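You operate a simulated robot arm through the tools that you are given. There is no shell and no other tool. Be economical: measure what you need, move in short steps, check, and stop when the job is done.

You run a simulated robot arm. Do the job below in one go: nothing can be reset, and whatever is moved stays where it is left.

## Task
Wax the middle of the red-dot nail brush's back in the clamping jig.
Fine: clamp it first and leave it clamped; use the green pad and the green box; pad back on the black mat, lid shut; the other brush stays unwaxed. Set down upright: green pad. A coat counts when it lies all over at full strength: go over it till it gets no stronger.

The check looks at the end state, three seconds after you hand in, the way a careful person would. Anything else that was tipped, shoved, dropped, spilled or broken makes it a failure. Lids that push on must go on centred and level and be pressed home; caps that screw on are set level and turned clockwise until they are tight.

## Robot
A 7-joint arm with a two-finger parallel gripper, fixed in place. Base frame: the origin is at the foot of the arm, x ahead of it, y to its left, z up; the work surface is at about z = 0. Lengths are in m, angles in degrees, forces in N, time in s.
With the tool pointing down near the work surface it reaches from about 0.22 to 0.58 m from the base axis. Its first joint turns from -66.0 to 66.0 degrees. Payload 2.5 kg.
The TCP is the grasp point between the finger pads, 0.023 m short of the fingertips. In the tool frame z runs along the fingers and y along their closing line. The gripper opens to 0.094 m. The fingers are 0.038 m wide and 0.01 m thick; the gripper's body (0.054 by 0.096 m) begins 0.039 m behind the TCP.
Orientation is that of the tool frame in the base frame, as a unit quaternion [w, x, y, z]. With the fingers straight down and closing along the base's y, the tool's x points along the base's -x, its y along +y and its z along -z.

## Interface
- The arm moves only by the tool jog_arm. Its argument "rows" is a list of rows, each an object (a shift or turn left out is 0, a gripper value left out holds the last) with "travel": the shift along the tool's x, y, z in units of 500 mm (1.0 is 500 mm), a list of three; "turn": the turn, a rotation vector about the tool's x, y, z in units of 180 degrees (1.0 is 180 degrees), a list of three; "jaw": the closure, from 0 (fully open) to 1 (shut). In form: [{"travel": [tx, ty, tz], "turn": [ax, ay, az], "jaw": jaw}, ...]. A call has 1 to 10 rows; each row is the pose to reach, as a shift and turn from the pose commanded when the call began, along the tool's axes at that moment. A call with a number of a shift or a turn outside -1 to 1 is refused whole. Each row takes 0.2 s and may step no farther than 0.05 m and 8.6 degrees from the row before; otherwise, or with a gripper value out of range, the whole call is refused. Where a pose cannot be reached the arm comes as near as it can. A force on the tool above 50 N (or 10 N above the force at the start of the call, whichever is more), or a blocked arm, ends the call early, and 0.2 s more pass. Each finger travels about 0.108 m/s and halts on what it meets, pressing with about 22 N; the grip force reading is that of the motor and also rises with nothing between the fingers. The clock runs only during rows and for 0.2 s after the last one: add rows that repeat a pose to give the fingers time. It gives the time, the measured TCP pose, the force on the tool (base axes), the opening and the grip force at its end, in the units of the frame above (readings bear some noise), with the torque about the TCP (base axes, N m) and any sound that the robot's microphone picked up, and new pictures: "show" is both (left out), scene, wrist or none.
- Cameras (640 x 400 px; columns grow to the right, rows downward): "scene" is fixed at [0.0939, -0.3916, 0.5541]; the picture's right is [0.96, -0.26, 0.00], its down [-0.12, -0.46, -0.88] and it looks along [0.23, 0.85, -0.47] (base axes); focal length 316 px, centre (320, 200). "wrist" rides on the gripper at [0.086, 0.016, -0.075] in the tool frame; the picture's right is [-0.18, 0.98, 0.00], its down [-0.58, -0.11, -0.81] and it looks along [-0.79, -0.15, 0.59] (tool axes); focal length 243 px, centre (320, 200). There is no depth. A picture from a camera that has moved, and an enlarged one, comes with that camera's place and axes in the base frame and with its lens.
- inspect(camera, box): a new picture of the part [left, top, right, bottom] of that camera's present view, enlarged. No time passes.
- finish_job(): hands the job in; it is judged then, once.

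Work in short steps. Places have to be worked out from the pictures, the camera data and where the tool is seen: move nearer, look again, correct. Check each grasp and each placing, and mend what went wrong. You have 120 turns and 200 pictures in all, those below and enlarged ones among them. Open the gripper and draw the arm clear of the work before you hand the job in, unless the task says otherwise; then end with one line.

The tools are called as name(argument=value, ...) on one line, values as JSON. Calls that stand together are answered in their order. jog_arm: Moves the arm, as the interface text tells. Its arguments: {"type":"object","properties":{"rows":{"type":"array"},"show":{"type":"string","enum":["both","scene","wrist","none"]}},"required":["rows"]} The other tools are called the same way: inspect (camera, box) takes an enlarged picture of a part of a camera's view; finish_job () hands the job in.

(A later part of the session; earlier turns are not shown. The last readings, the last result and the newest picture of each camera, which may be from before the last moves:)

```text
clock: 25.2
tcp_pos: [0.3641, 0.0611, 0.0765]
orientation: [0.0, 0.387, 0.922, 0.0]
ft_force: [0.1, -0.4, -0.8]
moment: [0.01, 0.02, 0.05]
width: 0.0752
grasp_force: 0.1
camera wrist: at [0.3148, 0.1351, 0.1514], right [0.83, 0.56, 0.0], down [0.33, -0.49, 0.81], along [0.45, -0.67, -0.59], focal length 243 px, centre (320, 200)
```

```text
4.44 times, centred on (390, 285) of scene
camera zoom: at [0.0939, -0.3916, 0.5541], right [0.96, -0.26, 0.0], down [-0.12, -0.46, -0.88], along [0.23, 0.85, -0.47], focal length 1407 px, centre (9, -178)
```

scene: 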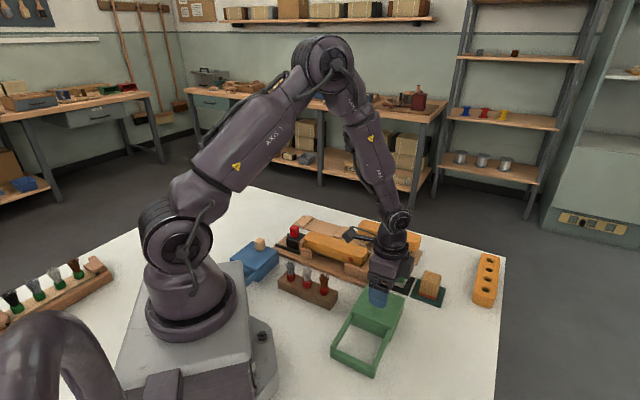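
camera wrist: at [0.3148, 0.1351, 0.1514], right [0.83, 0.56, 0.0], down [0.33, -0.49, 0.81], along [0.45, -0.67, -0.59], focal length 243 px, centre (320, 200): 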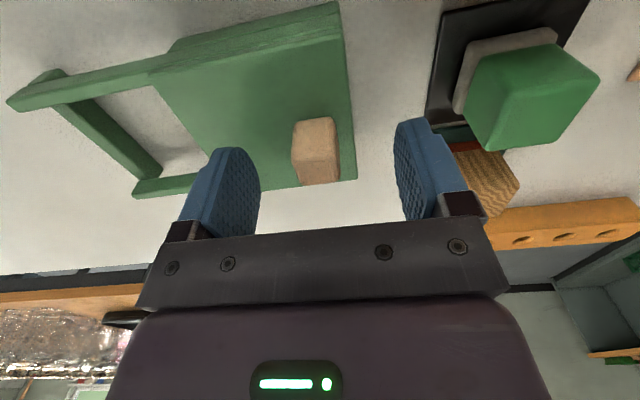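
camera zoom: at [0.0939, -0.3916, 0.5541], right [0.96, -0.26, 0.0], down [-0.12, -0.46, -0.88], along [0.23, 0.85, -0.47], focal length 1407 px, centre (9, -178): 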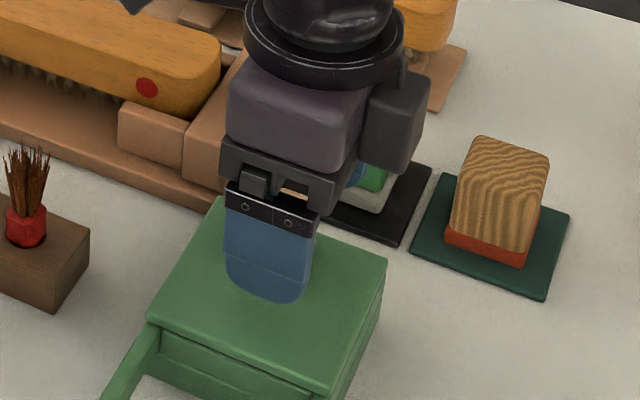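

inspect(camera="wrist", box=[240, 90, 400, 210])

```text
3.33 times, centred on (320, 150) of wrist
camera zoom: at [0.3148, 0.1351, 0.1514], right [0.83, 0.56, 0.0], down [0.33, -0.49, 0.81], along [0.45, -0.67, -0.59], focal length 809 px, centre (320, 367)
```

zoom: 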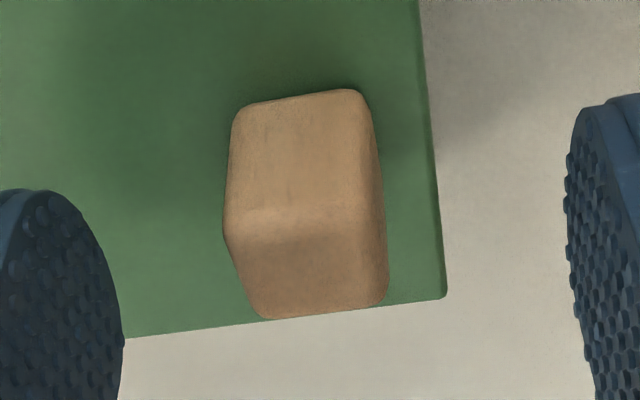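

Knob at s≈0.209, n≈0.302 confirmed; tool is right over it. Lower 4 mm and grip.

jog_arm(rows=[{"travel": [0.004, 0, 0.008]}, {"travel": [0.004, 0, 0.008], "jaw": 0.5}, {"travel": [0.004, 0, 0.008], "jaw": 0.85}, {"travel": [0.004, 0, 0.008], "jaw": 0.85}, {"travel": [0.004, 0, 0.008], "jaw": 0.85}], show="none")

```text
clock: 26.4
tcp_pos: [0.3617, 0.0632, 0.0718]
orientation: [-0.001, 0.385, 0.923, 0.0]
ft_force: [-5.6, -5.8, 1.3]
moment: [0.27, 0.1, 0.57]
width: 0.0215
grasp_force: 45.3
```

Knob gripped (0.0215 m). Slide the lid 2 cm along −n and check the force.

jog_arm(rows=[{"travel": [0, -0.01, 0]}, {"travel": [0, -0.02, 0]}, {"travel": [0, -0.03, 0]}, {"travel": [0, -0.04, 0]}, {"travel": [0, -0.04, 0]}], show="scene")

inspect(camera="scene", box=[320, 250, 440, 380])

```text
clock: 27.6
tcp_pos: [0.3479, 0.0503, 0.0712]
orientation: [0.001, 0.386, 0.922, 0.001]
ft_force: [-6.3, 6.0, 10.8]
moment: [-0.48, -0.39, 0.45]
width: 0.0216
grasp_force: 44.5
```

scene: 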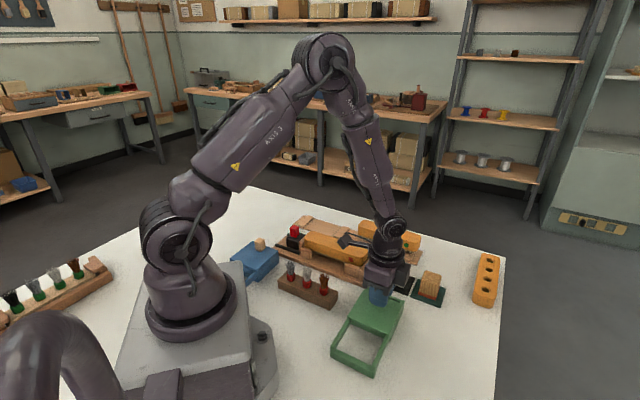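

```text
3.08 times, centred on (380, 315) of scene
camera zoom: at [0.0938, -0.3916, 0.5541], right [0.96, -0.26, 0.0], down [-0.12, -0.46, -0.88], along [0.23, 0.85, -0.47], focal length 974 px, centre (135, -154)
```

zoom: 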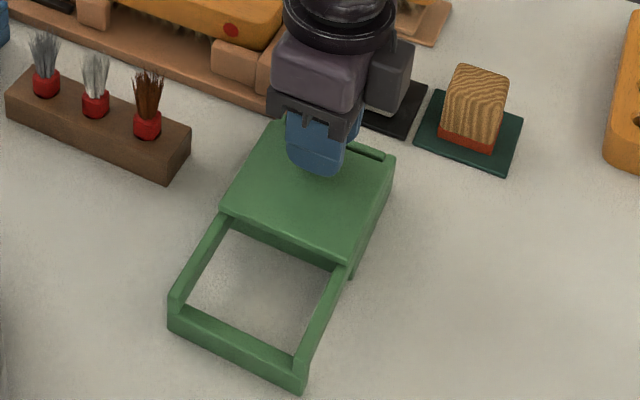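

The lid slides. Relieve small side stress and continue.

jog_arm(rows=[{"travel": [0.002, -0.015, -0.001]}, {"travel": [0.002, -0.03, -0.001]}, {"travel": [0.002, -0.045, -0.001]}, {"travel": [0.002, -0.06, -0.001]}, {"travel": [0.002, -0.075, -0.001]}, {"travel": [0.002, -0.09, -0.001]}, {"travel": [0.002, -0.1, -0.001]}, {"travel": [0.002, -0.1, -0.001]}], show="none")

inspect(camera="scene", box=[320, 250, 440, 380])

```text
clock: 29.4
tcp_pos: [0.3127, 0.0136, 0.0719]
orientation: [0.002, 0.387, 0.922, 0.0]
ft_force: [14.6, -14.2, -26.9]
moment: [-0.31, -0.09, 0.53]
width: 0.0215
grasp_force: 45.4
```

```text
3.08 times, centred on (380, 315) of scene
camera zoom: at [0.0939, -0.3916, 0.554], right [0.96, -0.26, 0.0], down [-0.12, -0.46, -0.88], along [0.23, 0.85, -0.47], focal length 974 px, centre (135, -154)
```

zoom: 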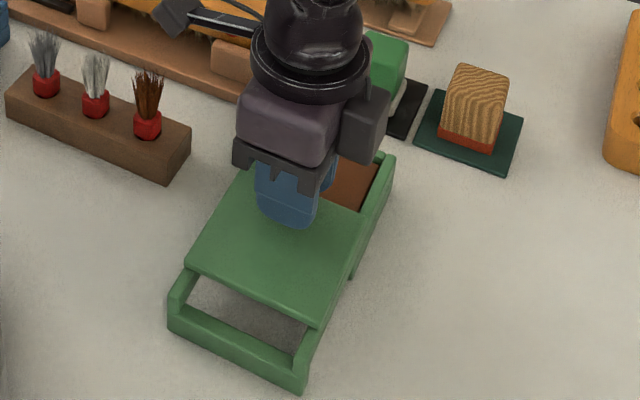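

Wax is visible inside. Relieve the stress and slide the rest (~2.5 cm).

jog_arm(rows=[{"travel": [-0.003, 0, 0.002]}, {"travel": [-0.003, -0.012, 0.002]}, {"travel": [-0.003, -0.024, 0.002]}, {"travel": [-0.004, -0.036, 0.002]}, {"travel": [-0.004, -0.044, 0.002]}, {"travel": [-0.004, -0.044, 0.002]}], show="none")

inspect(camera="scene", box=[320, 250, 440, 380])

```text
clock: 30.8
tcp_pos: [0.2969, 0.0001, 0.0723]
orientation: [0.0, 0.385, 0.923, 0.001]
ft_force: [-1.4, 9.2, 34.3]
moment: [0.0, 0.17, 0.41]
width: 0.0217
grasp_force: 45.5
```

```text
3.08 times, centred on (380, 315) of scene
camera zoom: at [0.0938, -0.3916, 0.5541], right [0.96, -0.26, 0.0], down [-0.12, -0.46, -0.88], along [0.23, 0.85, -0.47], focal length 974 px, centre (135, -154)
```

zoom: 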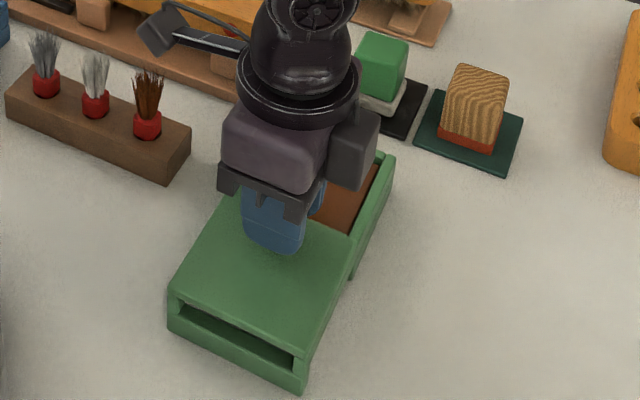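

The lid is fully back (slid 9 cm). Relieve the vertical load, release and rise.

jog_arm(rows=[{"travel": [0, 0, -0.002]}, {"travel": [0, 0, -0.002], "jaw": 0.5}, {"travel": [0, 0, -0.002], "jaw": 0.2}, {"travel": [0, 0, -0.002], "jaw": 0.2}, {"travel": [0, 0, -0.08]}, {"travel": [0, 0, -0.16]}, {"travel": [0, 0, -0.2]}, {"travel": [0, 0, -0.2]}])

inspect(camera="scene", box=[320, 250, 450, 380])

inspect(camera="wrist", box=[240, 0, 560, 200])

```text
clock: 32.6
tcp_pos: [0.2971, -0.001, 0.172]
orientation: [0.0, 0.387, 0.922, 0.0]
ft_force: [0.3, 0.1, -0.5]
moment: [-0.01, 0.04, -0.01]
width: 0.075
grasp_force: 0.0
camera wrist: at [0.2486, 0.0708, 0.2462], right [0.83, 0.56, 0.0], down [0.33, -0.49, 0.81], along [0.45, -0.67, -0.59], focal length 243 px, centre (320, 200)
```

scene: 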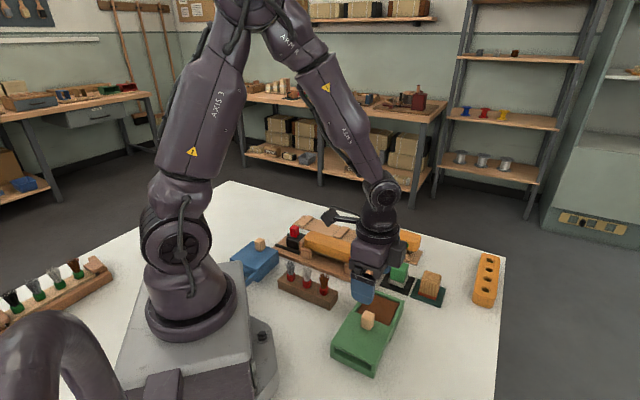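
wrist: 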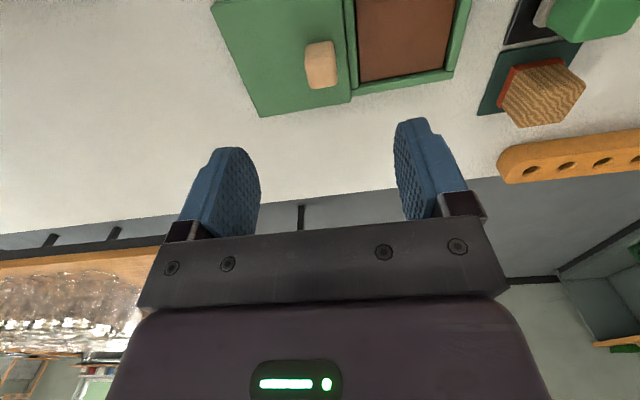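

```text
3.08 times, centred on (385, 315) of scene
camera zoom: at [0.0939, -0.3916, 0.5541], right [0.96, -0.26, 0.0], down [-0.12, -0.46, -0.88], along [0.23, 0.85, -0.47], focal length 974 px, centre (120, -154)
```

zoom: 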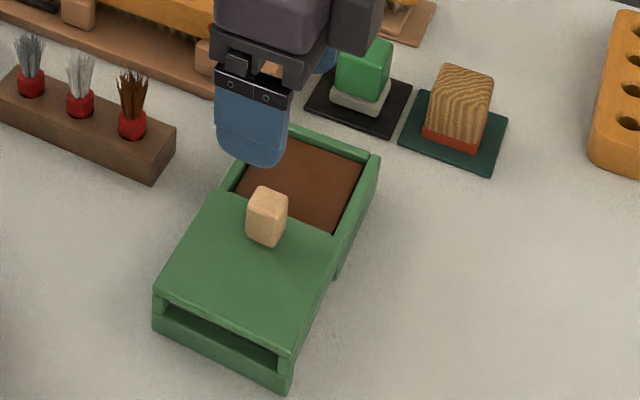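

```text
2.00 times, centred on (400, 100) of wrist
camera zoom: at [0.2486, 0.0708, 0.2462], right [0.83, 0.56, 0.0], down [0.33, -0.49, 0.81], along [0.45, -0.67, -0.59], focal length 485 px, centre (160, 400)
```

zoom: 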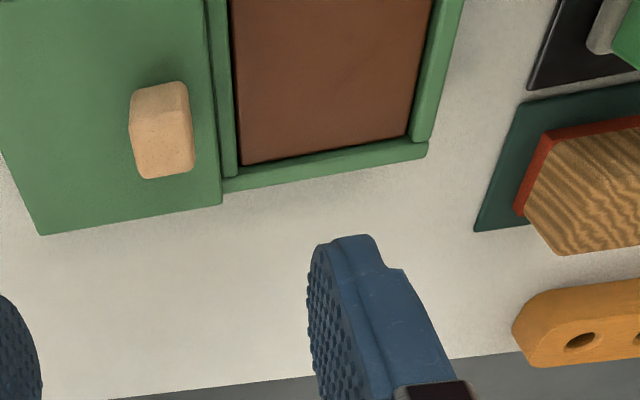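

Wax tray is fully exposed: wax spans about s 0.18–0.243, n 0.2425–0.313. Now go over the green pad for a view.

jog_arm(rows=[{"travel": [0, 0.08, 0]}, {"travel": [0, 0.16, 0]}, {"travel": [0, 0.24, 0]}, {"travel": [0, 0.32, 0]}, {"travel": [0, 0.4, 0]}, {"travel": [0, 0.4, 0]}], show="wrist")

inspect(camera="wrist", box=[220, 0, 420, 125])

```text
clock: 34.0
tcp_pos: [0.4389, 0.1393, 0.1715]
orientation: [0.0, 0.386, 0.922, 0.001]
ft_force: [0.0, 0.2, -0.1]
moment: [-0.01, 0.02, 0.01]
width: 0.0752
grasp_force: 0.0
camera wrist: at [0.3914, 0.2114, 0.2464], right [0.83, 0.56, 0.0], down [0.33, -0.49, 0.81], along [0.45, -0.67, -0.59], focal length 243 px, centre (320, 200)
```

wrist: 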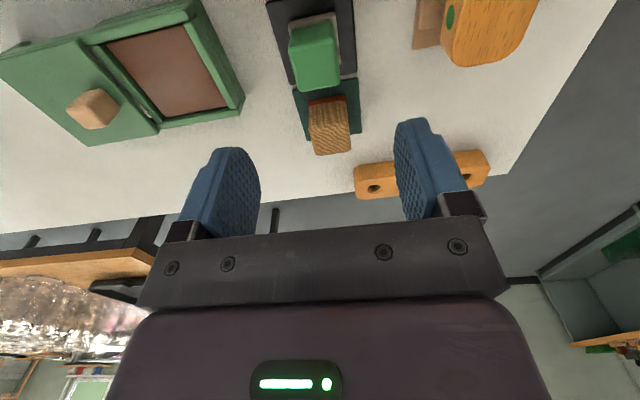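

```text
3.20 times, centred on (320, 62) of wrist
camera zoom: at [0.3914, 0.2114, 0.2464], right [0.83, 0.56, 0.0], down [0.33, -0.49, 0.81], along [0.45, -0.67, -0.59], focal length 776 px, centre (320, 640)
```

zoom: 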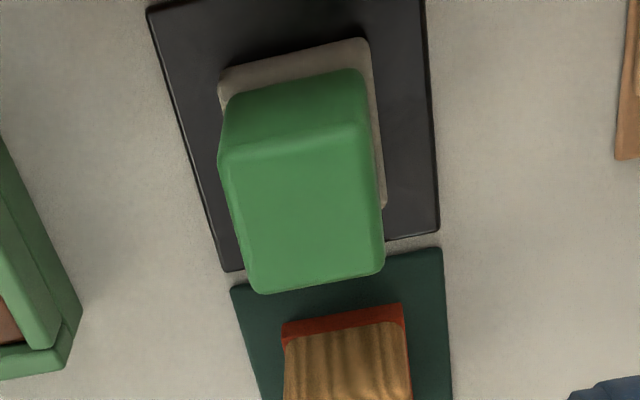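

Pad centre s≈0.2105, n≈0.409 — I am right above it. Go down to z≈0.046 and look.

jog_arm(rows=[{"travel": [-0.002, -0.001, 0.07]}, {"travel": [-0.002, -0.001, 0.14]}, {"travel": [-0.002, -0.001, 0.21]}, {"travel": [-0.002, -0.001, 0.25]}, {"travel": [-0.002, -0.001, 0.25]}], show="wrist")

inspect(camera="scene", box=[350, 230, 460, 320])

```text
clock: 35.2
tcp_pos: [0.4407, 0.1385, 0.0466]
orientation: [0.0, 0.386, 0.922, 0.0]
ft_force: [0.0, -0.6, -0.9]
moment: [0.02, 0.01, -0.04]
width: 0.0755
grasp_force: 0.0
camera wrist: at [0.3923, 0.2106, 0.1214], right [0.83, 0.56, 0.0], down [0.33, -0.49, 0.81], along [0.45, -0.67, -0.59], focal length 243 px, centre (320, 200)
```

wrist: 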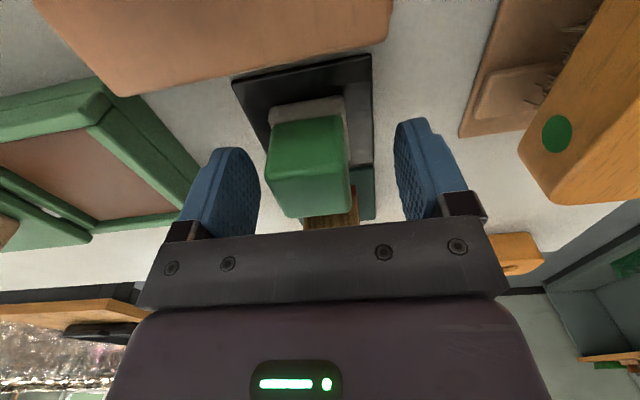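

```text
4.44 times, centred on (405, 275) of scene
camera zoom: at [0.0939, -0.3916, 0.5541], right [0.96, -0.26, 0.0], down [-0.12, -0.46, -0.88], along [0.23, 0.85, -0.47], focal length 1407 px, centre (-58, -133)
```

zoom: 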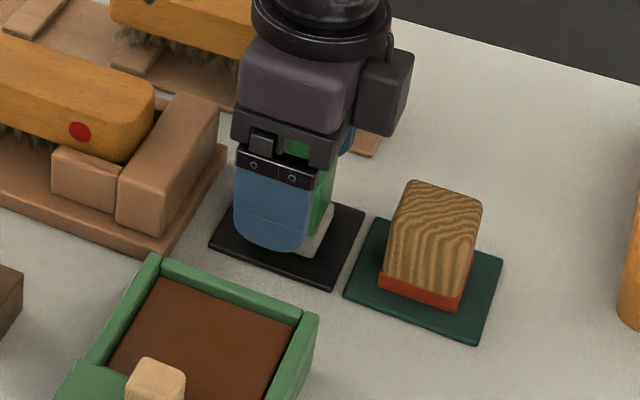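

Pad sits ~4 mm to −n of the tool centre. Correct and grip.

jog_arm(rows=[{"travel": [-0.004, -0.008, 0]}, {"travel": [-0.004, -0.008, 0]}, {"travel": [-0.004, -0.008, 0], "jaw": 0.45}, {"travel": [-0.004, -0.008, 0], "jaw": 0.75}, {"travel": [-0.004, -0.008, 0], "jaw": 0.75}, {"travel": [-0.004, -0.008, 0], "jaw": 0.75}], show="wrist")

```text
clock: 36.6
tcp_pos: [0.4385, 0.1332, 0.0454]
orientation: [-0.001, 0.387, 0.922, 0.0]
ft_force: [0.4, -0.3, -0.6]
moment: [-0.02, 0.0, 0.0]
width: 0.0357
grasp_force: 21.7
camera wrist: at [0.3905, 0.2062, 0.1216], right [0.83, 0.56, 0.0], down [0.33, -0.49, 0.81], along [0.45, -0.67, -0.59], focal length 243 px, centre (320, 200)
```

wrist: 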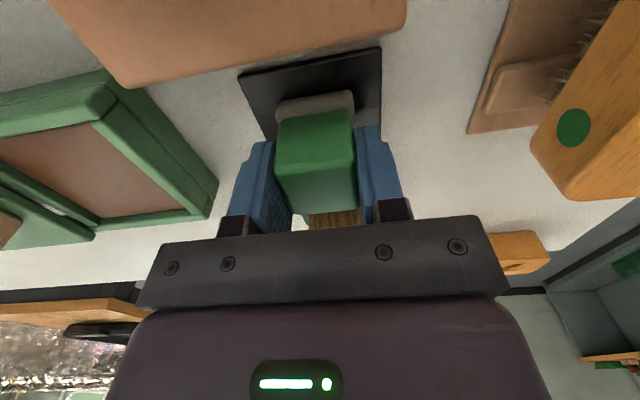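

Pad gripped (0.036 m) at s=0.213, n=0.4054. Lift it, move above the wax and start lowering.

jog_arm(rows=[{"travel": [0, 0, -0.08]}, {"travel": [0, 0, -0.15]}, {"travel": [0.001, -0.08, -0.15]}, {"travel": [0.002, -0.16, -0.15]}, {"travel": [0.003, -0.24, -0.15]}, {"travel": [0.003, -0.256, -0.12]}, {"travel": [0.003, -0.256, -0.08]}, {"travel": [0.003, -0.256, -0.08]}])

inspect(camera="scene", box=[330, 240, 450, 330])

```text
clock: 38.4
tcp_pos: [0.3464, 0.0439, 0.0866]
orientation: [0.001, 0.387, 0.922, 0.0]
ft_force: [-0.9, 0.3, -0.3]
moment: [0.02, 0.0, 0.02]
width: 0.0355
grasp_force: 22.2
camera wrist: at [0.2974, 0.1169, 0.1617], right [0.83, 0.56, 0.0], down [0.33, -0.49, 0.81], along [0.45, -0.67, -0.59], focal length 243 px, centre (320, 200)
```

scene: 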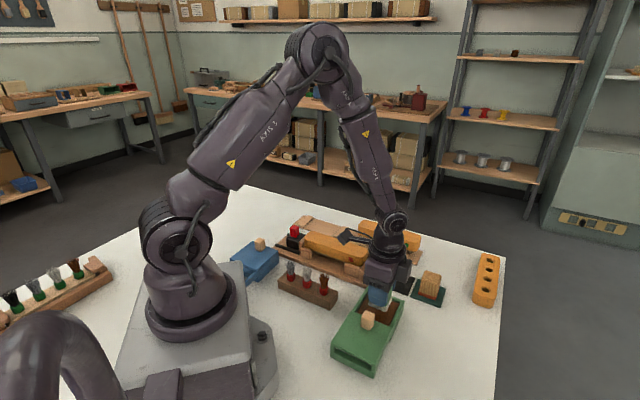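
wrist: 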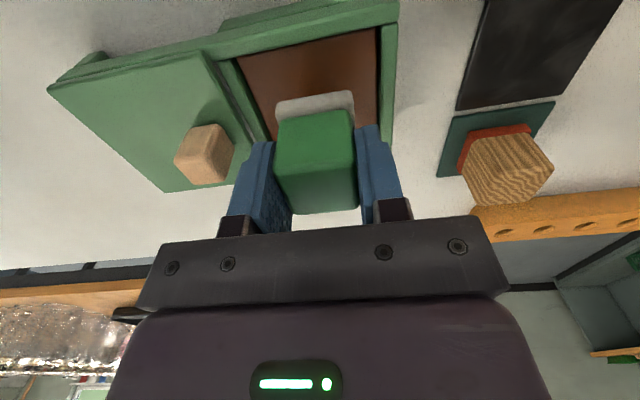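

```text
4.44 times, centred on (390, 285) of scene
camera zoom: at [0.0939, -0.3916, 0.554], right [0.96, -0.26, 0.0], down [-0.12, -0.46, -0.88], along [0.23, 0.85, -0.47], focal length 1407 px, centre (9, -178)
```

zoom: 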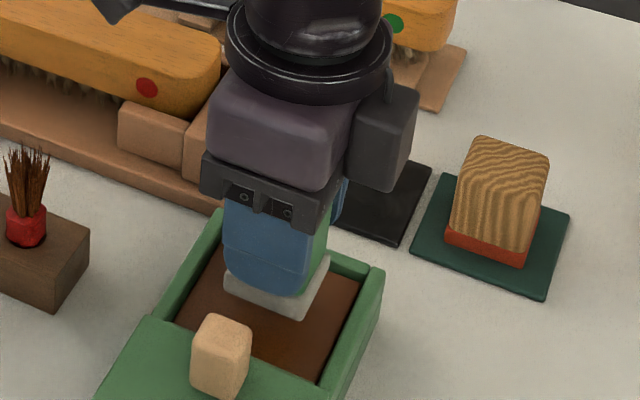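

Well placed inside the tray. Lower in small steps to touch the wax.

jog_arm(rows=[{"travel": [0, 0, 0.01]}, {"travel": [0, 0, 0.018]}, {"travel": [0, 0, 0.026]}, {"travel": [0, 0, 0.026]}], show="none")

inspect(camera="scene", box=[350, 260, 420, 320])

```text
clock: 39.4
tcp_pos: [0.3451, 0.0451, 0.0736]
orientation: [0.0, 0.386, 0.922, 0.0]
ft_force: [0.0, 0.5, 0.2]
moment: [-0.01, 0.0, 0.02]
width: 0.0353
grasp_force: 21.9
```

```text
6.67 times, centred on (385, 290) of scene
camera zoom: at [0.0939, -0.3916, 0.554], right [0.96, -0.26, 0.0], down [-0.12, -0.46, -0.88], along [0.23, 0.85, -0.47], focal length 2110 px, centre (-113, -400)
```

zoom: 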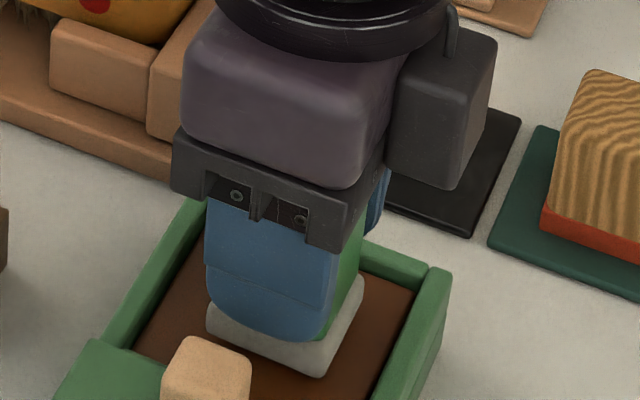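

jog_arm(rows=[{"travel": [0, 0, 0.004]}, {"travel": [0, 0, 0.008]}, {"travel": [0, 0, 0.012]}, {"travel": [0, 0, 0.012]}], show="none")

```text
clock: 40.4
tcp_pos: [0.3464, 0.0438, 0.0682]
orientation: [0.002, 0.386, 0.922, 0.001]
ft_force: [-3.2, -2.4, 20.0]
moment: [-0.09, 0.04, 0.02]
width: 0.0356
grasp_force: 22.4
```

In contact with the wax (20 N). Ease off a little and rub it briefly to load the felt.

jog_arm(rows=[{"travel": [0, 0, -0.002]}, {"travel": [0.01, 0, -0.002]}, {"travel": [0, 0, -0.002]}, {"travel": [-0.01, 0, -0.002]}, {"travel": [0, 0, -0.002]}, {"travel": [0, 0.01, -0.002]}, {"travel": [0, -0.01, -0.002]}, {"travel": [0, 0, -0.002]}], show="none")

```text
clock: 42.2
tcp_pos: [0.3464, 0.0451, 0.0686]
orientation: [0.0, 0.386, 0.922, 0.0]
ft_force: [0.6, -0.6, -0.5]
moment: [-0.01, 0.03, 0.04]
width: 0.0352
grasp_force: 22.2
```

jog_arm(rows=[{"travel": [0, 0, 0.0015]}, {"travel": [0.01, 0, 0.0015]}, {"travel": [-0.01, 0, 0.0015]}, {"travel": [0, 0, 0.0015]}], show="none")

```text
clock: 43.2
tcp_pos: [0.3464, 0.0443, 0.0678]
orientation: [0.001, 0.386, 0.922, 0.0]
ft_force: [1.2, -1.0, 6.2]
moment: [-0.05, -0.09, -0.01]
width: 0.0354
grasp_force: 22.3
```

Loaded with ~6 N contact. Lift and carry the pad to above the middle of the brush's back.

jog_arm(rows=[{"travel": [0, 0, -0.08]}, {"travel": [0, 0, -0.16]}, {"travel": [0.066, 0.047, -0.18]}, {"travel": [0.132, 0.094, -0.18]}, {"travel": [0.198, 0.142, -0.18]}, {"travel": [0.264, 0.189, -0.18]}, {"travel": [0.3314, 0.2368, -0.18]}, {"travel": [0.3314, 0.2368, -0.13]}, {"travel": [0.3314, 0.2368, -0.1]}, {"travel": [0.3314, 0.2368, -0.1]}])

inspect(camera="scene", box=[270, 190, 400, 290])

```text
clock: 45.4
tcp_pos: [0.3146, 0.2458, 0.1178]
orientation: [0.0, 0.387, 0.922, 0.0]
ft_force: [-0.2, -0.1, -1.2]
moment: [0.0, -0.01, -0.04]
width: 0.0353
grasp_force: 21.5
camera wrist: at [0.2661, 0.3181, 0.1931], right [0.83, 0.56, 0.0], down [0.33, -0.49, 0.81], along [0.45, -0.67, -0.59], focal length 243 px, centre (320, 200)
```

scene: 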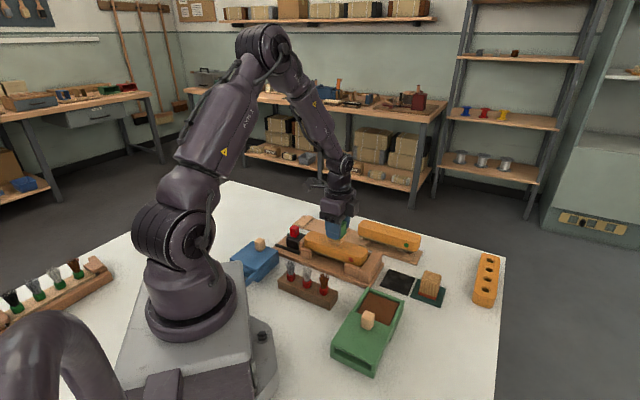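
wrist: 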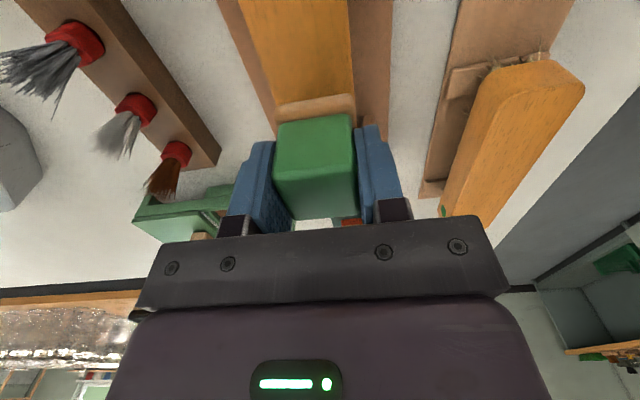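

```text
4.00 times, centred on (335, 240) of scene
camera zoom: at [0.0939, -0.3916, 0.5541], right [0.96, -0.26, 0.0], down [-0.12, -0.46, -0.88], along [0.23, 0.85, -0.47], focal length 1266 px, centre (260, 40)
```

zoom: 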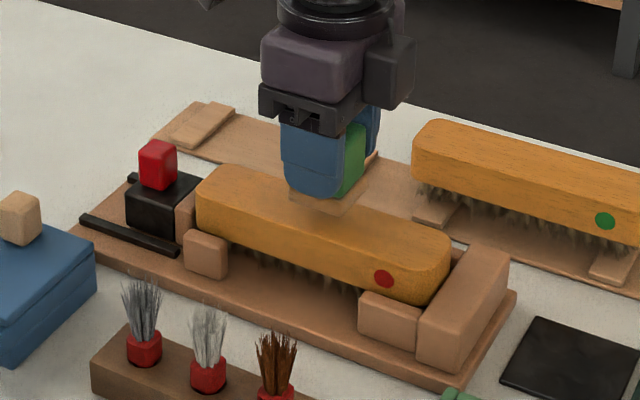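

The felt is now brown with wax. Lower onto the brush's back in small steps.

jog_arm(rows=[{"travel": [0, 0, 0.01]}, {"travel": [0, 0, 0.016]}, {"travel": [0, 0, 0.02]}, {"travel": [0, 0, 0.02]}], show="none")

```text
clock: 46.4
tcp_pos: [0.3155, 0.2461, 0.1076]
orientation: [0.0, 0.387, 0.922, 0.0]
ft_force: [-0.1, 0.3, -0.5]
moment: [0.03, -0.01, 0.02]
width: 0.0353
grasp_force: 21.8
```

jog_arm(rows=[{"travel": [0, 0, 0.003]}, {"travel": [0, 0, 0.006]}, {"travel": [0, 0, 0.006]}], show="none")

```text
clock: 47.2
tcp_pos: [0.3136, 0.2466, 0.1058]
orientation: [0.0, 0.386, 0.922, -0.001]
ft_force: [0.2, 0.4, 0.1]
moment: [0.02, 0.0, 0.0]
width: 0.0354
grasp_force: 21.8
```

jog_arm(rows=[{"travel": [0, 0, 0.003]}, {"travel": [0, 0, 0.006]}, {"travel": [0, 0, 0.006]}], show="none")

inspect(camera="scene", box=[310, 220, 370, 260])

```text
clock: 48.0
tcp_pos: [0.3146, 0.2448, 0.1032]
orientation: [0.0, 0.387, 0.922, 0.001]
ft_force: [-6.3, -3.1, 18.7]
moment: [-0.09, 0.15, 0.01]
width: 0.0353
grasp_force: 22.0
```

```text
10.00 times, centred on (340, 240) of scene
camera zoom: at [0.0938, -0.3916, 0.554], right [0.96, -0.26, 0.0], down [-0.12, -0.46, -0.88], along [0.23, 0.85, -0.47], focal length 3165 px, centre (120, -200)
```

zoom: 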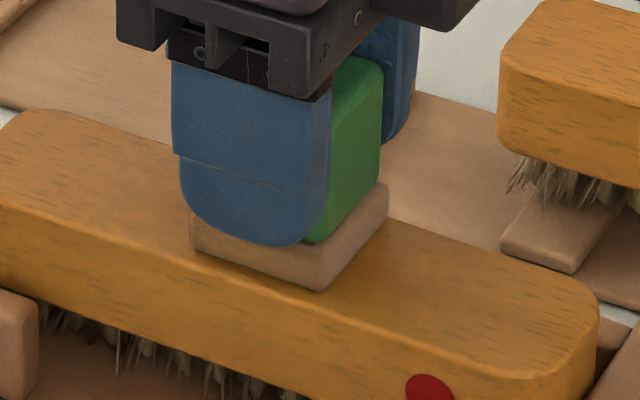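

Contact (~19 N). Ease slightly and rub back and forth along the brush around the middle.

jog_arm(rows=[{"travel": [0, 0, -0.001]}, {"travel": [0.015, 0, -0.001]}, {"travel": [0.03, 0, -0.001]}, {"travel": [0.015, 0, -0.001]}, {"travel": [0, 0, -0.001]}, {"travel": [-0.015, 0, -0.001]}, {"travel": [-0.03, 0, -0.001]}, {"travel": [-0.015, 0, -0.001]}, {"travel": [0, 0, -0.001]}], show="none")

inspect(camera="scene", box=[300, 210, 380, 270])

```text
clock: 50.0
tcp_pos: [0.3146, 0.2454, 0.1033]
orientation: [0.001, 0.387, 0.922, 0.001]
ft_force: [5.0, -3.6, 13.4]
moment: [-0.13, -0.13, -0.01]
width: 0.0354
grasp_force: 21.7
```

```text
6.67 times, centred on (340, 240) of scene
camera zoom: at [0.0938, -0.3916, 0.554], right [0.96, -0.26, 0.0], down [-0.12, -0.46, -0.88], along [0.23, 0.85, -0.47], focal length 2110 px, centre (187, -67)
```

zoom: 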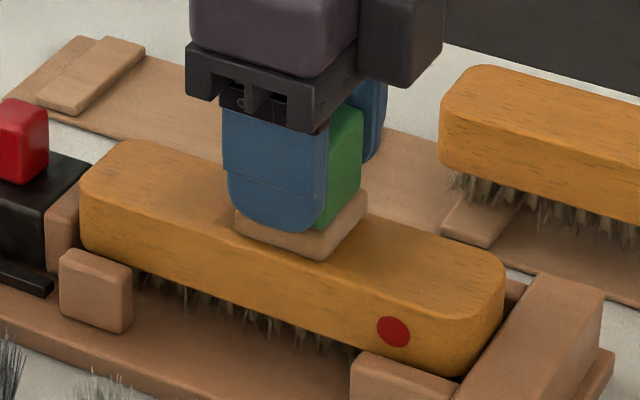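

Lift to look at the coat.

jog_arm(rows=[{"travel": [0, 0, -0.08]}, {"travel": [0, 0, -0.16]}, {"travel": [0, 0, -0.16]}], show="none")

inspect(camera="scene", box=[290, 205, 390, 275])

inspect(camera="wrist", box=[220, 0, 420, 200])

```text
clock: 50.8
tcp_pos: [0.3136, 0.2447, 0.1816]
orientation: [0.0, 0.386, 0.923, 0.0]
ft_force: [-0.5, 0.3, 0.2]
moment: [0.01, 0.01, 0.02]
width: 0.0353
grasp_force: 22.0
```

```text
5.71 times, centred on (340, 240) of scene
camera zoom: at [0.0939, -0.3916, 0.5541], right [0.96, -0.26, 0.0], down [-0.12, -0.46, -0.88], along [0.23, 0.85, -0.47], focal length 1809 px, centre (206, -29)
```

zoom: 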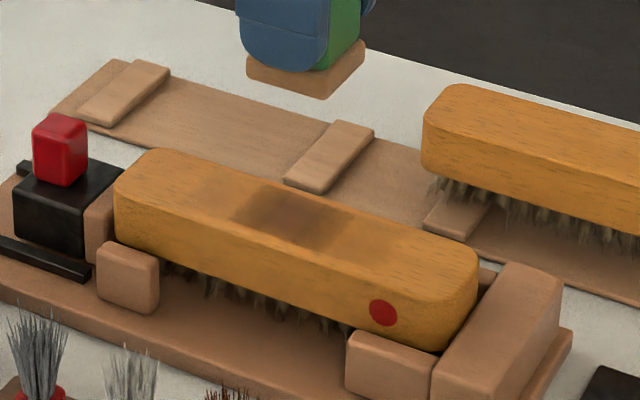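

```text
2.00 times, centred on (320, 100) of wrist
camera zoom: at [0.2655, 0.318, 0.2572], right [0.83, 0.56, 0.0], down [0.33, -0.49, 0.81], along [0.45, -0.67, -0.59], focal length 485 px, centre (320, 400)
```

zoom: 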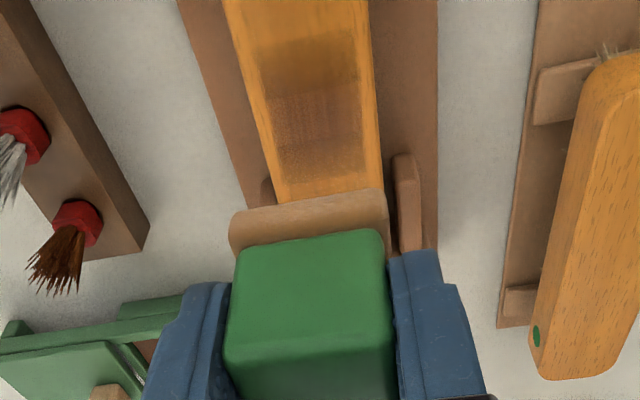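

inspect(camera="wrist", box=[280, 0, 360, 100])

inspect(camera="scene", box=[310, 225, 370, 265])

```text
4.00 times, centred on (320, 50) of wrist
camera zoom: at [0.2655, 0.318, 0.2572], right [0.83, 0.56, 0.0], down [0.33, -0.49, 0.81], along [0.45, -0.67, -0.59], focal length 970 px, centre (320, 800)
```

zoom: 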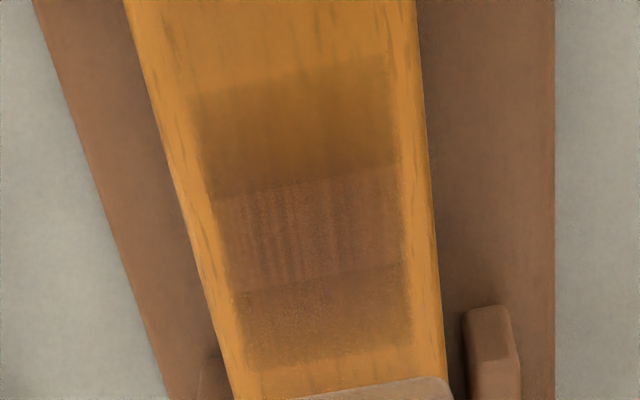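

```text
10.00 times, centred on (340, 245) of scene
camera zoom: at [0.0939, -0.3916, 0.5541], right [0.96, -0.26, 0.0], down [-0.12, -0.46, -0.88], along [0.23, 0.85, -0.47], focal length 3165 px, centre (120, -250)
```

zoom: 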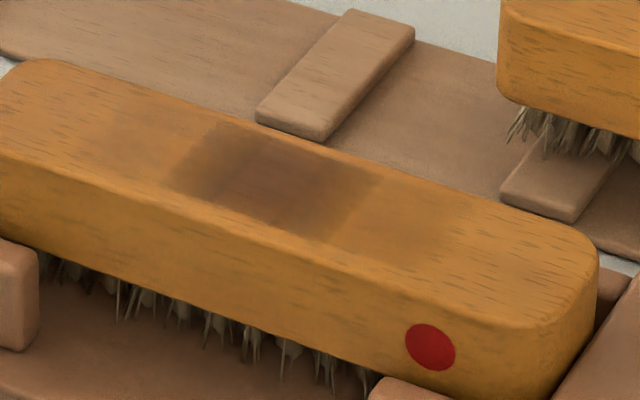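

The coat shows: dark in the centre, lighter at the ends; the pad leaves a ~33 mm wide track on the 44 mm back. Keep rubbing over s 0.015–0.077 with small sideways offsets.

jog_arm(rows=[{"travel": [0, 0, 0.08]}, {"travel": [0.03, 0.008, 0.15]}, {"travel": [0.03, 0.008, 0.16]}, {"travel": [0, 0.008, 0.16]}, {"travel": [-0.03, 0.008, 0.16]}, {"travel": [-0.03, -0.008, 0.16]}, {"travel": [0, -0.008, 0.16]}, {"travel": [0.03, -0.008, 0.16]}, {"travel": [0.03, 0.008, 0.16]}, {"travel": [0, 0, 0.16]}], show="none")

jog_arm(rows=[{"travel": [0.03, 0.008, 0]}, {"travel": [0, 0.008, 0]}, {"travel": [-0.03, 0.008, 0]}, {"travel": [-0.03, -0.008, 0]}, {"travel": [0, -0.008, 0]}, {"travel": [0.03, -0.008, 0]}, {"travel": [0.015, 0, 0]}, {"travel": [-0.015, 0, 0]}, {"travel": [0, 0, -0.08]}, {"travel": [0, 0, -0.16]}], show="none")

inspect(camera="wrist", box=[280, 0, 360, 100])

inspect(camera="scene", box=[310, 225, 370, 265])

```text
clock: 53.0
tcp_pos: [0.3146, 0.2462, 0.1027]
orientation: [0.0, 0.386, 0.923, 0.001]
ft_force: [-0.7, 1.6, 3.3]
moment: [0.01, -0.02, 0.02]
width: 0.0353
grasp_force: 22.1
```

```text
clock: 55.2
tcp_pos: [0.3158, 0.2455, 0.1833]
orientation: [0.0, 0.386, 0.922, -0.001]
ft_force: [0.2, 0.2, 0.4]
moment: [-0.02, -0.04, 0.01]
width: 0.0352
grasp_force: 21.9
```

```text
4.00 times, centred on (320, 50) of wrist
camera zoom: at [0.2665, 0.3185, 0.2582], right [0.83, 0.56, 0.0], down [0.33, -0.49, 0.81], along [0.45, -0.67, -0.59], focal length 970 px, centre (320, 800)
```

zoom: 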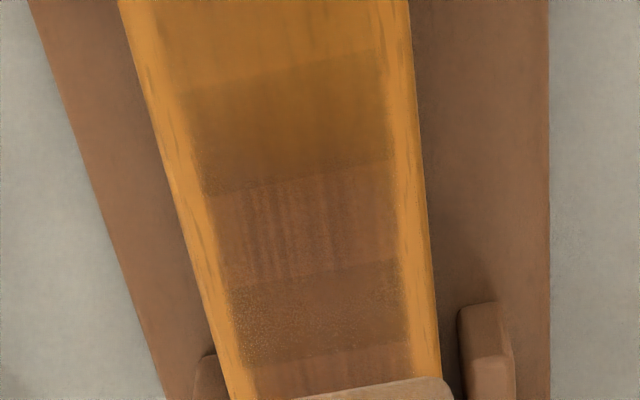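

```text
10.00 times, centred on (340, 245) of scene
camera zoom: at [0.0939, -0.3916, 0.5541], right [0.96, -0.26, 0.0], down [-0.12, -0.46, -0.88], along [0.23, 0.85, -0.47], focal length 3165 px, centre (120, -250)
```

zoom: 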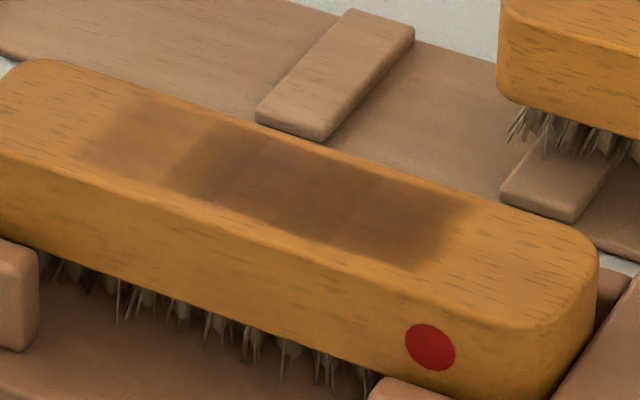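

The coat builds per area: strong in the centre, weaker towards the clamp end. Rub more on the weaker clamp-side part (pad centre s≈0.02–0.04).

jog_arm(rows=[{"travel": [0.02, 0, 0.08]}, {"travel": [0.034, 0, 0.15]}, {"travel": [0.04, 0, 0.161]}, {"travel": [0.05, 0, 0.161]}, {"travel": [0.04, 0, 0.161]}, {"travel": [0.03, 0, 0.161]}, {"travel": [0.05, 0, 0.161]}, {"travel": [0.03, 0, 0.161]}, {"travel": [0.05, 0, 0.161]}, {"travel": [0.03, 0, 0.161]}], show="none")

jog_arm(rows=[{"travel": [0.015, 0, 0]}, {"travel": [0, 0, 0]}, {"travel": [-0.02, 0, 0]}, {"travel": [-0.04, 0, 0]}, {"travel": [-0.06, 0, 0]}, {"travel": [-0.04, 0, 0]}, {"travel": [-0.06, 0, 0]}, {"travel": [-0.03, 0, 0]}, {"travel": [-0.03, 0, -0.08]}, {"travel": [-0.03, 0, -0.161]}], show="none")

inspect(camera="wrist", box=[280, 0, 360, 100])

inspect(camera="scene", box=[310, 225, 370, 265])

```text
clock: 57.4
tcp_pos: [0.3026, 0.2582, 0.1006]
orientation: [-0.001, 0.386, 0.923, 0.001]
ft_force: [-5.4, 4.9, 14.4]
moment: [0.11, 0.1, 0.02]
width: 0.0355
grasp_force: 21.8
```

```text
clock: 59.6
tcp_pos: [0.3144, 0.2453, 0.1821]
orientation: [-0.001, 0.386, 0.923, -0.001]
ft_force: [0.3, 0.1, -0.5]
moment: [0.03, 0.01, 0.03]
width: 0.0356
grasp_force: 22.0
```

```text
4.00 times, centred on (320, 50) of wrist
camera zoom: at [0.2655, 0.3181, 0.2569], right [0.83, 0.56, 0.0], down [0.33, -0.49, 0.81], along [0.45, -0.67, -0.59], focal length 970 px, centre (320, 800)
```

zoom: 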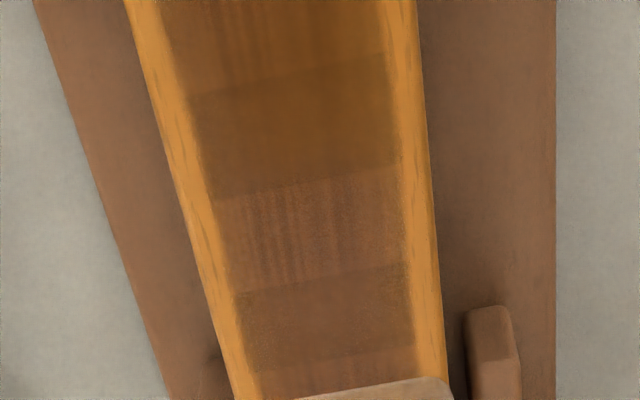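

```text
10.00 times, centred on (340, 245) of scene
camera zoom: at [0.0939, -0.3916, 0.5541], right [0.96, -0.26, 0.0], down [-0.12, -0.46, -0.88], along [0.23, 0.85, -0.47], focal length 3165 px, centre (120, -250)
```

zoom: 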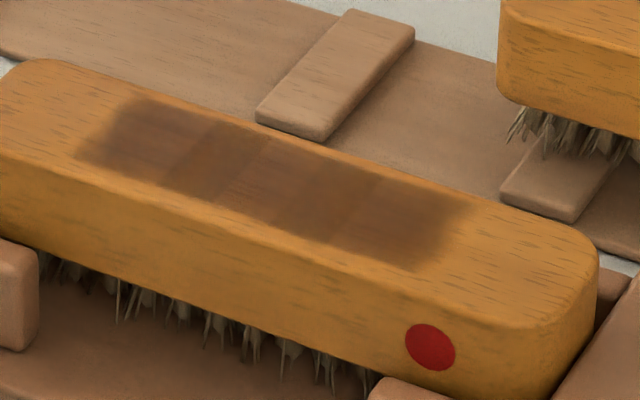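

The coated field now looks nearly even, with fixed borders (≈ s −0.01…0.085). I'll do another full pass to see if it still gets stronger.

jog_arm(rows=[{"travel": [0.02, 0, 0.08]}, {"travel": [0.04, 0, 0.15]}, {"travel": [0.06, 0, 0.161]}, {"travel": [0.07, 0, 0.161]}, {"travel": [0.05, 0.006, 0.161]}, {"travel": [0.03, 0.006, 0.161]}, {"travel": [0.01, 0.006, 0.161]}, {"travel": [-0.01, 0.006, 0.161]}, {"travel": [-0.03, 0.006, 0.161]}, {"travel": [-0.05, 0.006, 0.161]}], show="none")

jog_arm(rows=[{"travel": [0, -0.012, 0]}, {"travel": [0.02, -0.012, 0]}, {"travel": [0.04, -0.012, 0]}, {"travel": [0.06, -0.012, 0]}, {"travel": [0.08, -0.012, 0]}, {"travel": [0.1, -0.012, 0]}, {"travel": [0.12, -0.012, 0]}, {"travel": [0.1, -0.006, 0]}, {"travel": [0.07, -0.006, -0.08]}, {"travel": [0.05, -0.006, -0.161]}], show="none")

inspect(camera="wrist", box=[280, 0, 360, 100])

inspect(camera="scene", box=[310, 225, 370, 265])

```text
clock: 61.8
tcp_pos: [0.3336, 0.2297, 0.1022]
orientation: [0.0, 0.386, 0.922, 0.0]
ft_force: [-2.2, 3.0, 8.2]
moment: [0.06, 0.06, -0.01]
width: 0.0354
grasp_force: 22.2
```

```text
clock: 64.0
tcp_pos: [0.3144, 0.2467, 0.1832]
orientation: [0.0, 0.385, 0.923, 0.001]
ft_force: [-0.1, -0.4, -1.2]
moment: [-0.01, -0.02, -0.01]
width: 0.0352
grasp_force: 22.2
```

```text
4.00 times, centred on (320, 50) of wrist
camera zoom: at [0.2664, 0.3191, 0.2576], right [0.83, 0.56, 0.0], down [0.33, -0.49, 0.81], along [0.45, -0.67, -0.59], focal length 970 px, centre (320, 800)
```

zoom: 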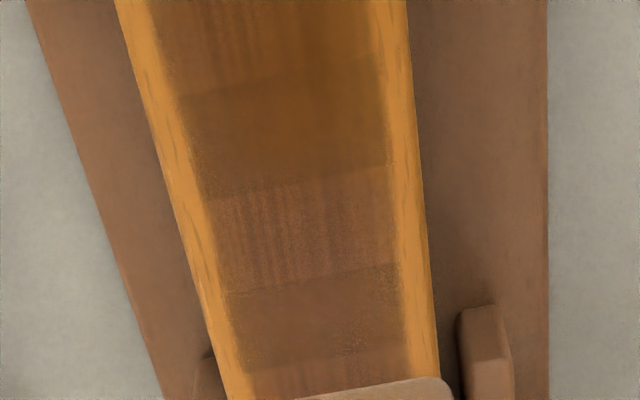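

```text
10.00 times, centred on (340, 245) of scene
camera zoom: at [0.0939, -0.3916, 0.5541], right [0.96, -0.26, 0.0], down [-0.12, -0.46, -0.88], along [0.23, 0.85, -0.47], focal length 3165 px, centre (120, -250)
```

zoom: 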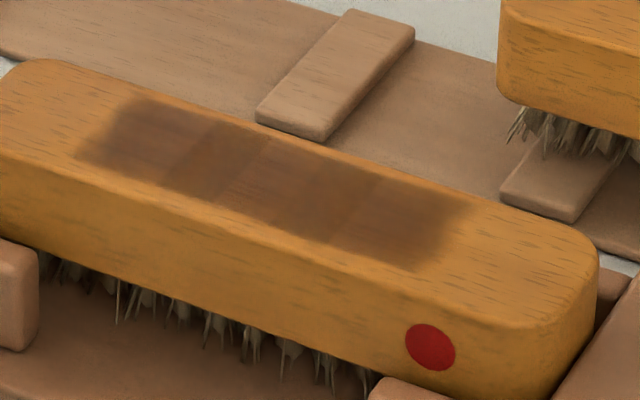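

Hardly any change, so it's near saturation; but the pad may be running dry, and the far edge looks a bit fainter. Reload the pad with wax for another pass.

jog_arm(rows=[{"travel": [-0.067, -0.048, 0]}, {"travel": [-0.133, -0.095, 0]}, {"travel": [-0.2, -0.143, 0]}, {"travel": [-0.266, -0.19, 0]}, {"travel": [-0.333, -0.238, 0]}, {"travel": [-0.333, -0.238, 0.08]}, {"travel": [-0.333, -0.238, 0.16]}, {"travel": [-0.333, -0.238, 0.21]}, {"travel": [-0.333, -0.238, 0.222]}, {"travel": [-0.333, -0.238, 0.222]}], show="none")

inspect(camera="scene", box=[350, 260, 420, 320])

```text
clock: 66.2
tcp_pos: [0.345, 0.0435, 0.0714]
orientation: [0.0, 0.387, 0.922, 0.0]
ft_force: [-0.6, 0.0, -0.7]
moment: [-0.02, -0.02, -0.02]
width: 0.0356
grasp_force: 21.7
```

```text
6.67 times, centred on (385, 290) of scene
camera zoom: at [0.0939, -0.3916, 0.554], right [0.96, -0.26, 0.0], down [-0.12, -0.46, -0.88], along [0.23, 0.85, -0.47], focal length 2110 px, centre (-113, -400)
```

zoom: 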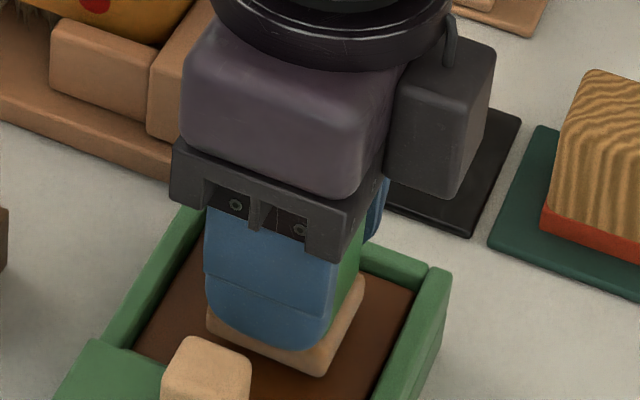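

jog_arm(rows=[{"travel": [0, 0, 0.005]}, {"travel": [0, 0, 0.008]}, {"travel": [0.01, 0, 0.008]}, {"travel": [-0.01, 0, 0.008]}, {"travel": [0.01, 0, 0.008]}, {"travel": [0, 0, 0.008]}], show="none")

```text
clock: 67.6
tcp_pos: [0.3459, 0.0437, 0.0674]
orientation: [0.0, 0.386, 0.922, 0.0]
ft_force: [0.2, -0.3, -0.3]
moment: [0.0, 0.01, 0.03]
width: 0.0354
grasp_force: 21.7
```

jog_arm(rows=[{"travel": [0, 0, 0.003]}, {"travel": [0, 0, 0.005]}, {"travel": [0.01, 0, 0.005]}, {"travel": [-0.01, 0, 0.005]}, {"travel": [0, 0, 0.005]}], show="none")

```text
clock: 68.8
tcp_pos: [0.3467, 0.044, 0.0642]
orientation: [0.001, 0.387, 0.922, 0.002]
ft_force: [3.1, -3.0, 9.1]
moment: [-0.05, -0.05, 0.01]
width: 0.0354
grasp_force: 22.3
```

Loaded with 9 N contact. Carry back to the brush and hover close.

jog_arm(rows=[{"travel": [0, 0, -0.09]}, {"travel": [0, 0, -0.18]}, {"travel": [0.067, 0.048, -0.2]}, {"travel": [0.133, 0.095, -0.2]}, {"travel": [0.2, 0.143, -0.2]}, {"travel": [0.266, 0.19, -0.2]}, {"travel": [0.333, 0.238, -0.2]}, {"travel": [0.333, 0.238, -0.13]}, {"travel": [0.333, 0.238, -0.085]}, {"travel": [0.333, 0.238, -0.085]}], show="none")

inspect(camera="scene", box=[300, 200, 380, 260])

```text
clock: 71.0
tcp_pos: [0.3149, 0.2458, 0.1072]
orientation: [0.0, 0.387, 0.922, -0.001]
ft_force: [0.1, -0.3, 0.0]
moment: [-0.02, -0.05, -0.01]
width: 0.0355
grasp_force: 22.0
```

```text
6.67 times, centred on (340, 230) of scene
camera zoom: at [0.0939, -0.3916, 0.5541], right [0.96, -0.26, 0.0], down [-0.12, -0.46, -0.88], along [0.23, 0.85, -0.47], focal length 2110 px, centre (187, 0)
```

zoom: 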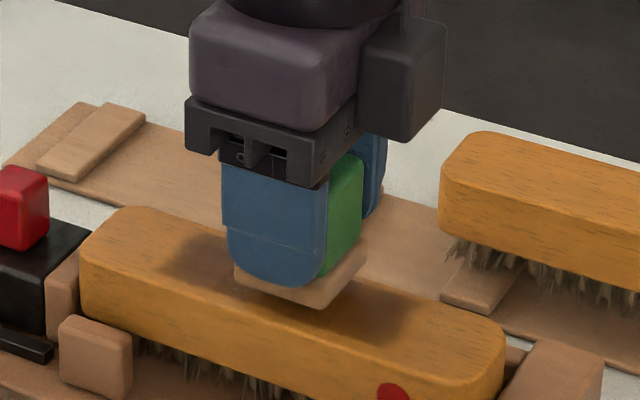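

jog_arm(rows=[{"travel": [0, 0, 0.008]}, {"travel": [0, 0, 0.013]}, {"travel": [0.02, 0, 0.013]}, {"travel": [0.04, 0, 0.013]}], show="none")

```text
clock: 72.0
tcp_pos: [0.3011, 0.2584, 0.0999]
orientation: [0.001, 0.387, 0.922, -0.001]
ft_force: [0.5, 0.1, 0.0]
moment: [0.0, -0.01, 0.01]
width: 0.0354
grasp_force: 22.1
```

jog_arm(rows=[{"travel": [0, 0, 0.002]}, {"travel": [0, 0, 0.004]}, {"travel": [0, 0, 0.004]}], show="none")

```text
clock: 72.8
tcp_pos: [0.3004, 0.2605, 0.0992]
orientation: [0.001, 0.387, 0.922, 0.001]
ft_force: [-3.3, -1.4, 16.0]
moment: [-0.14, 0.09, 0.0]
width: 0.0355
grasp_force: 22.6
```

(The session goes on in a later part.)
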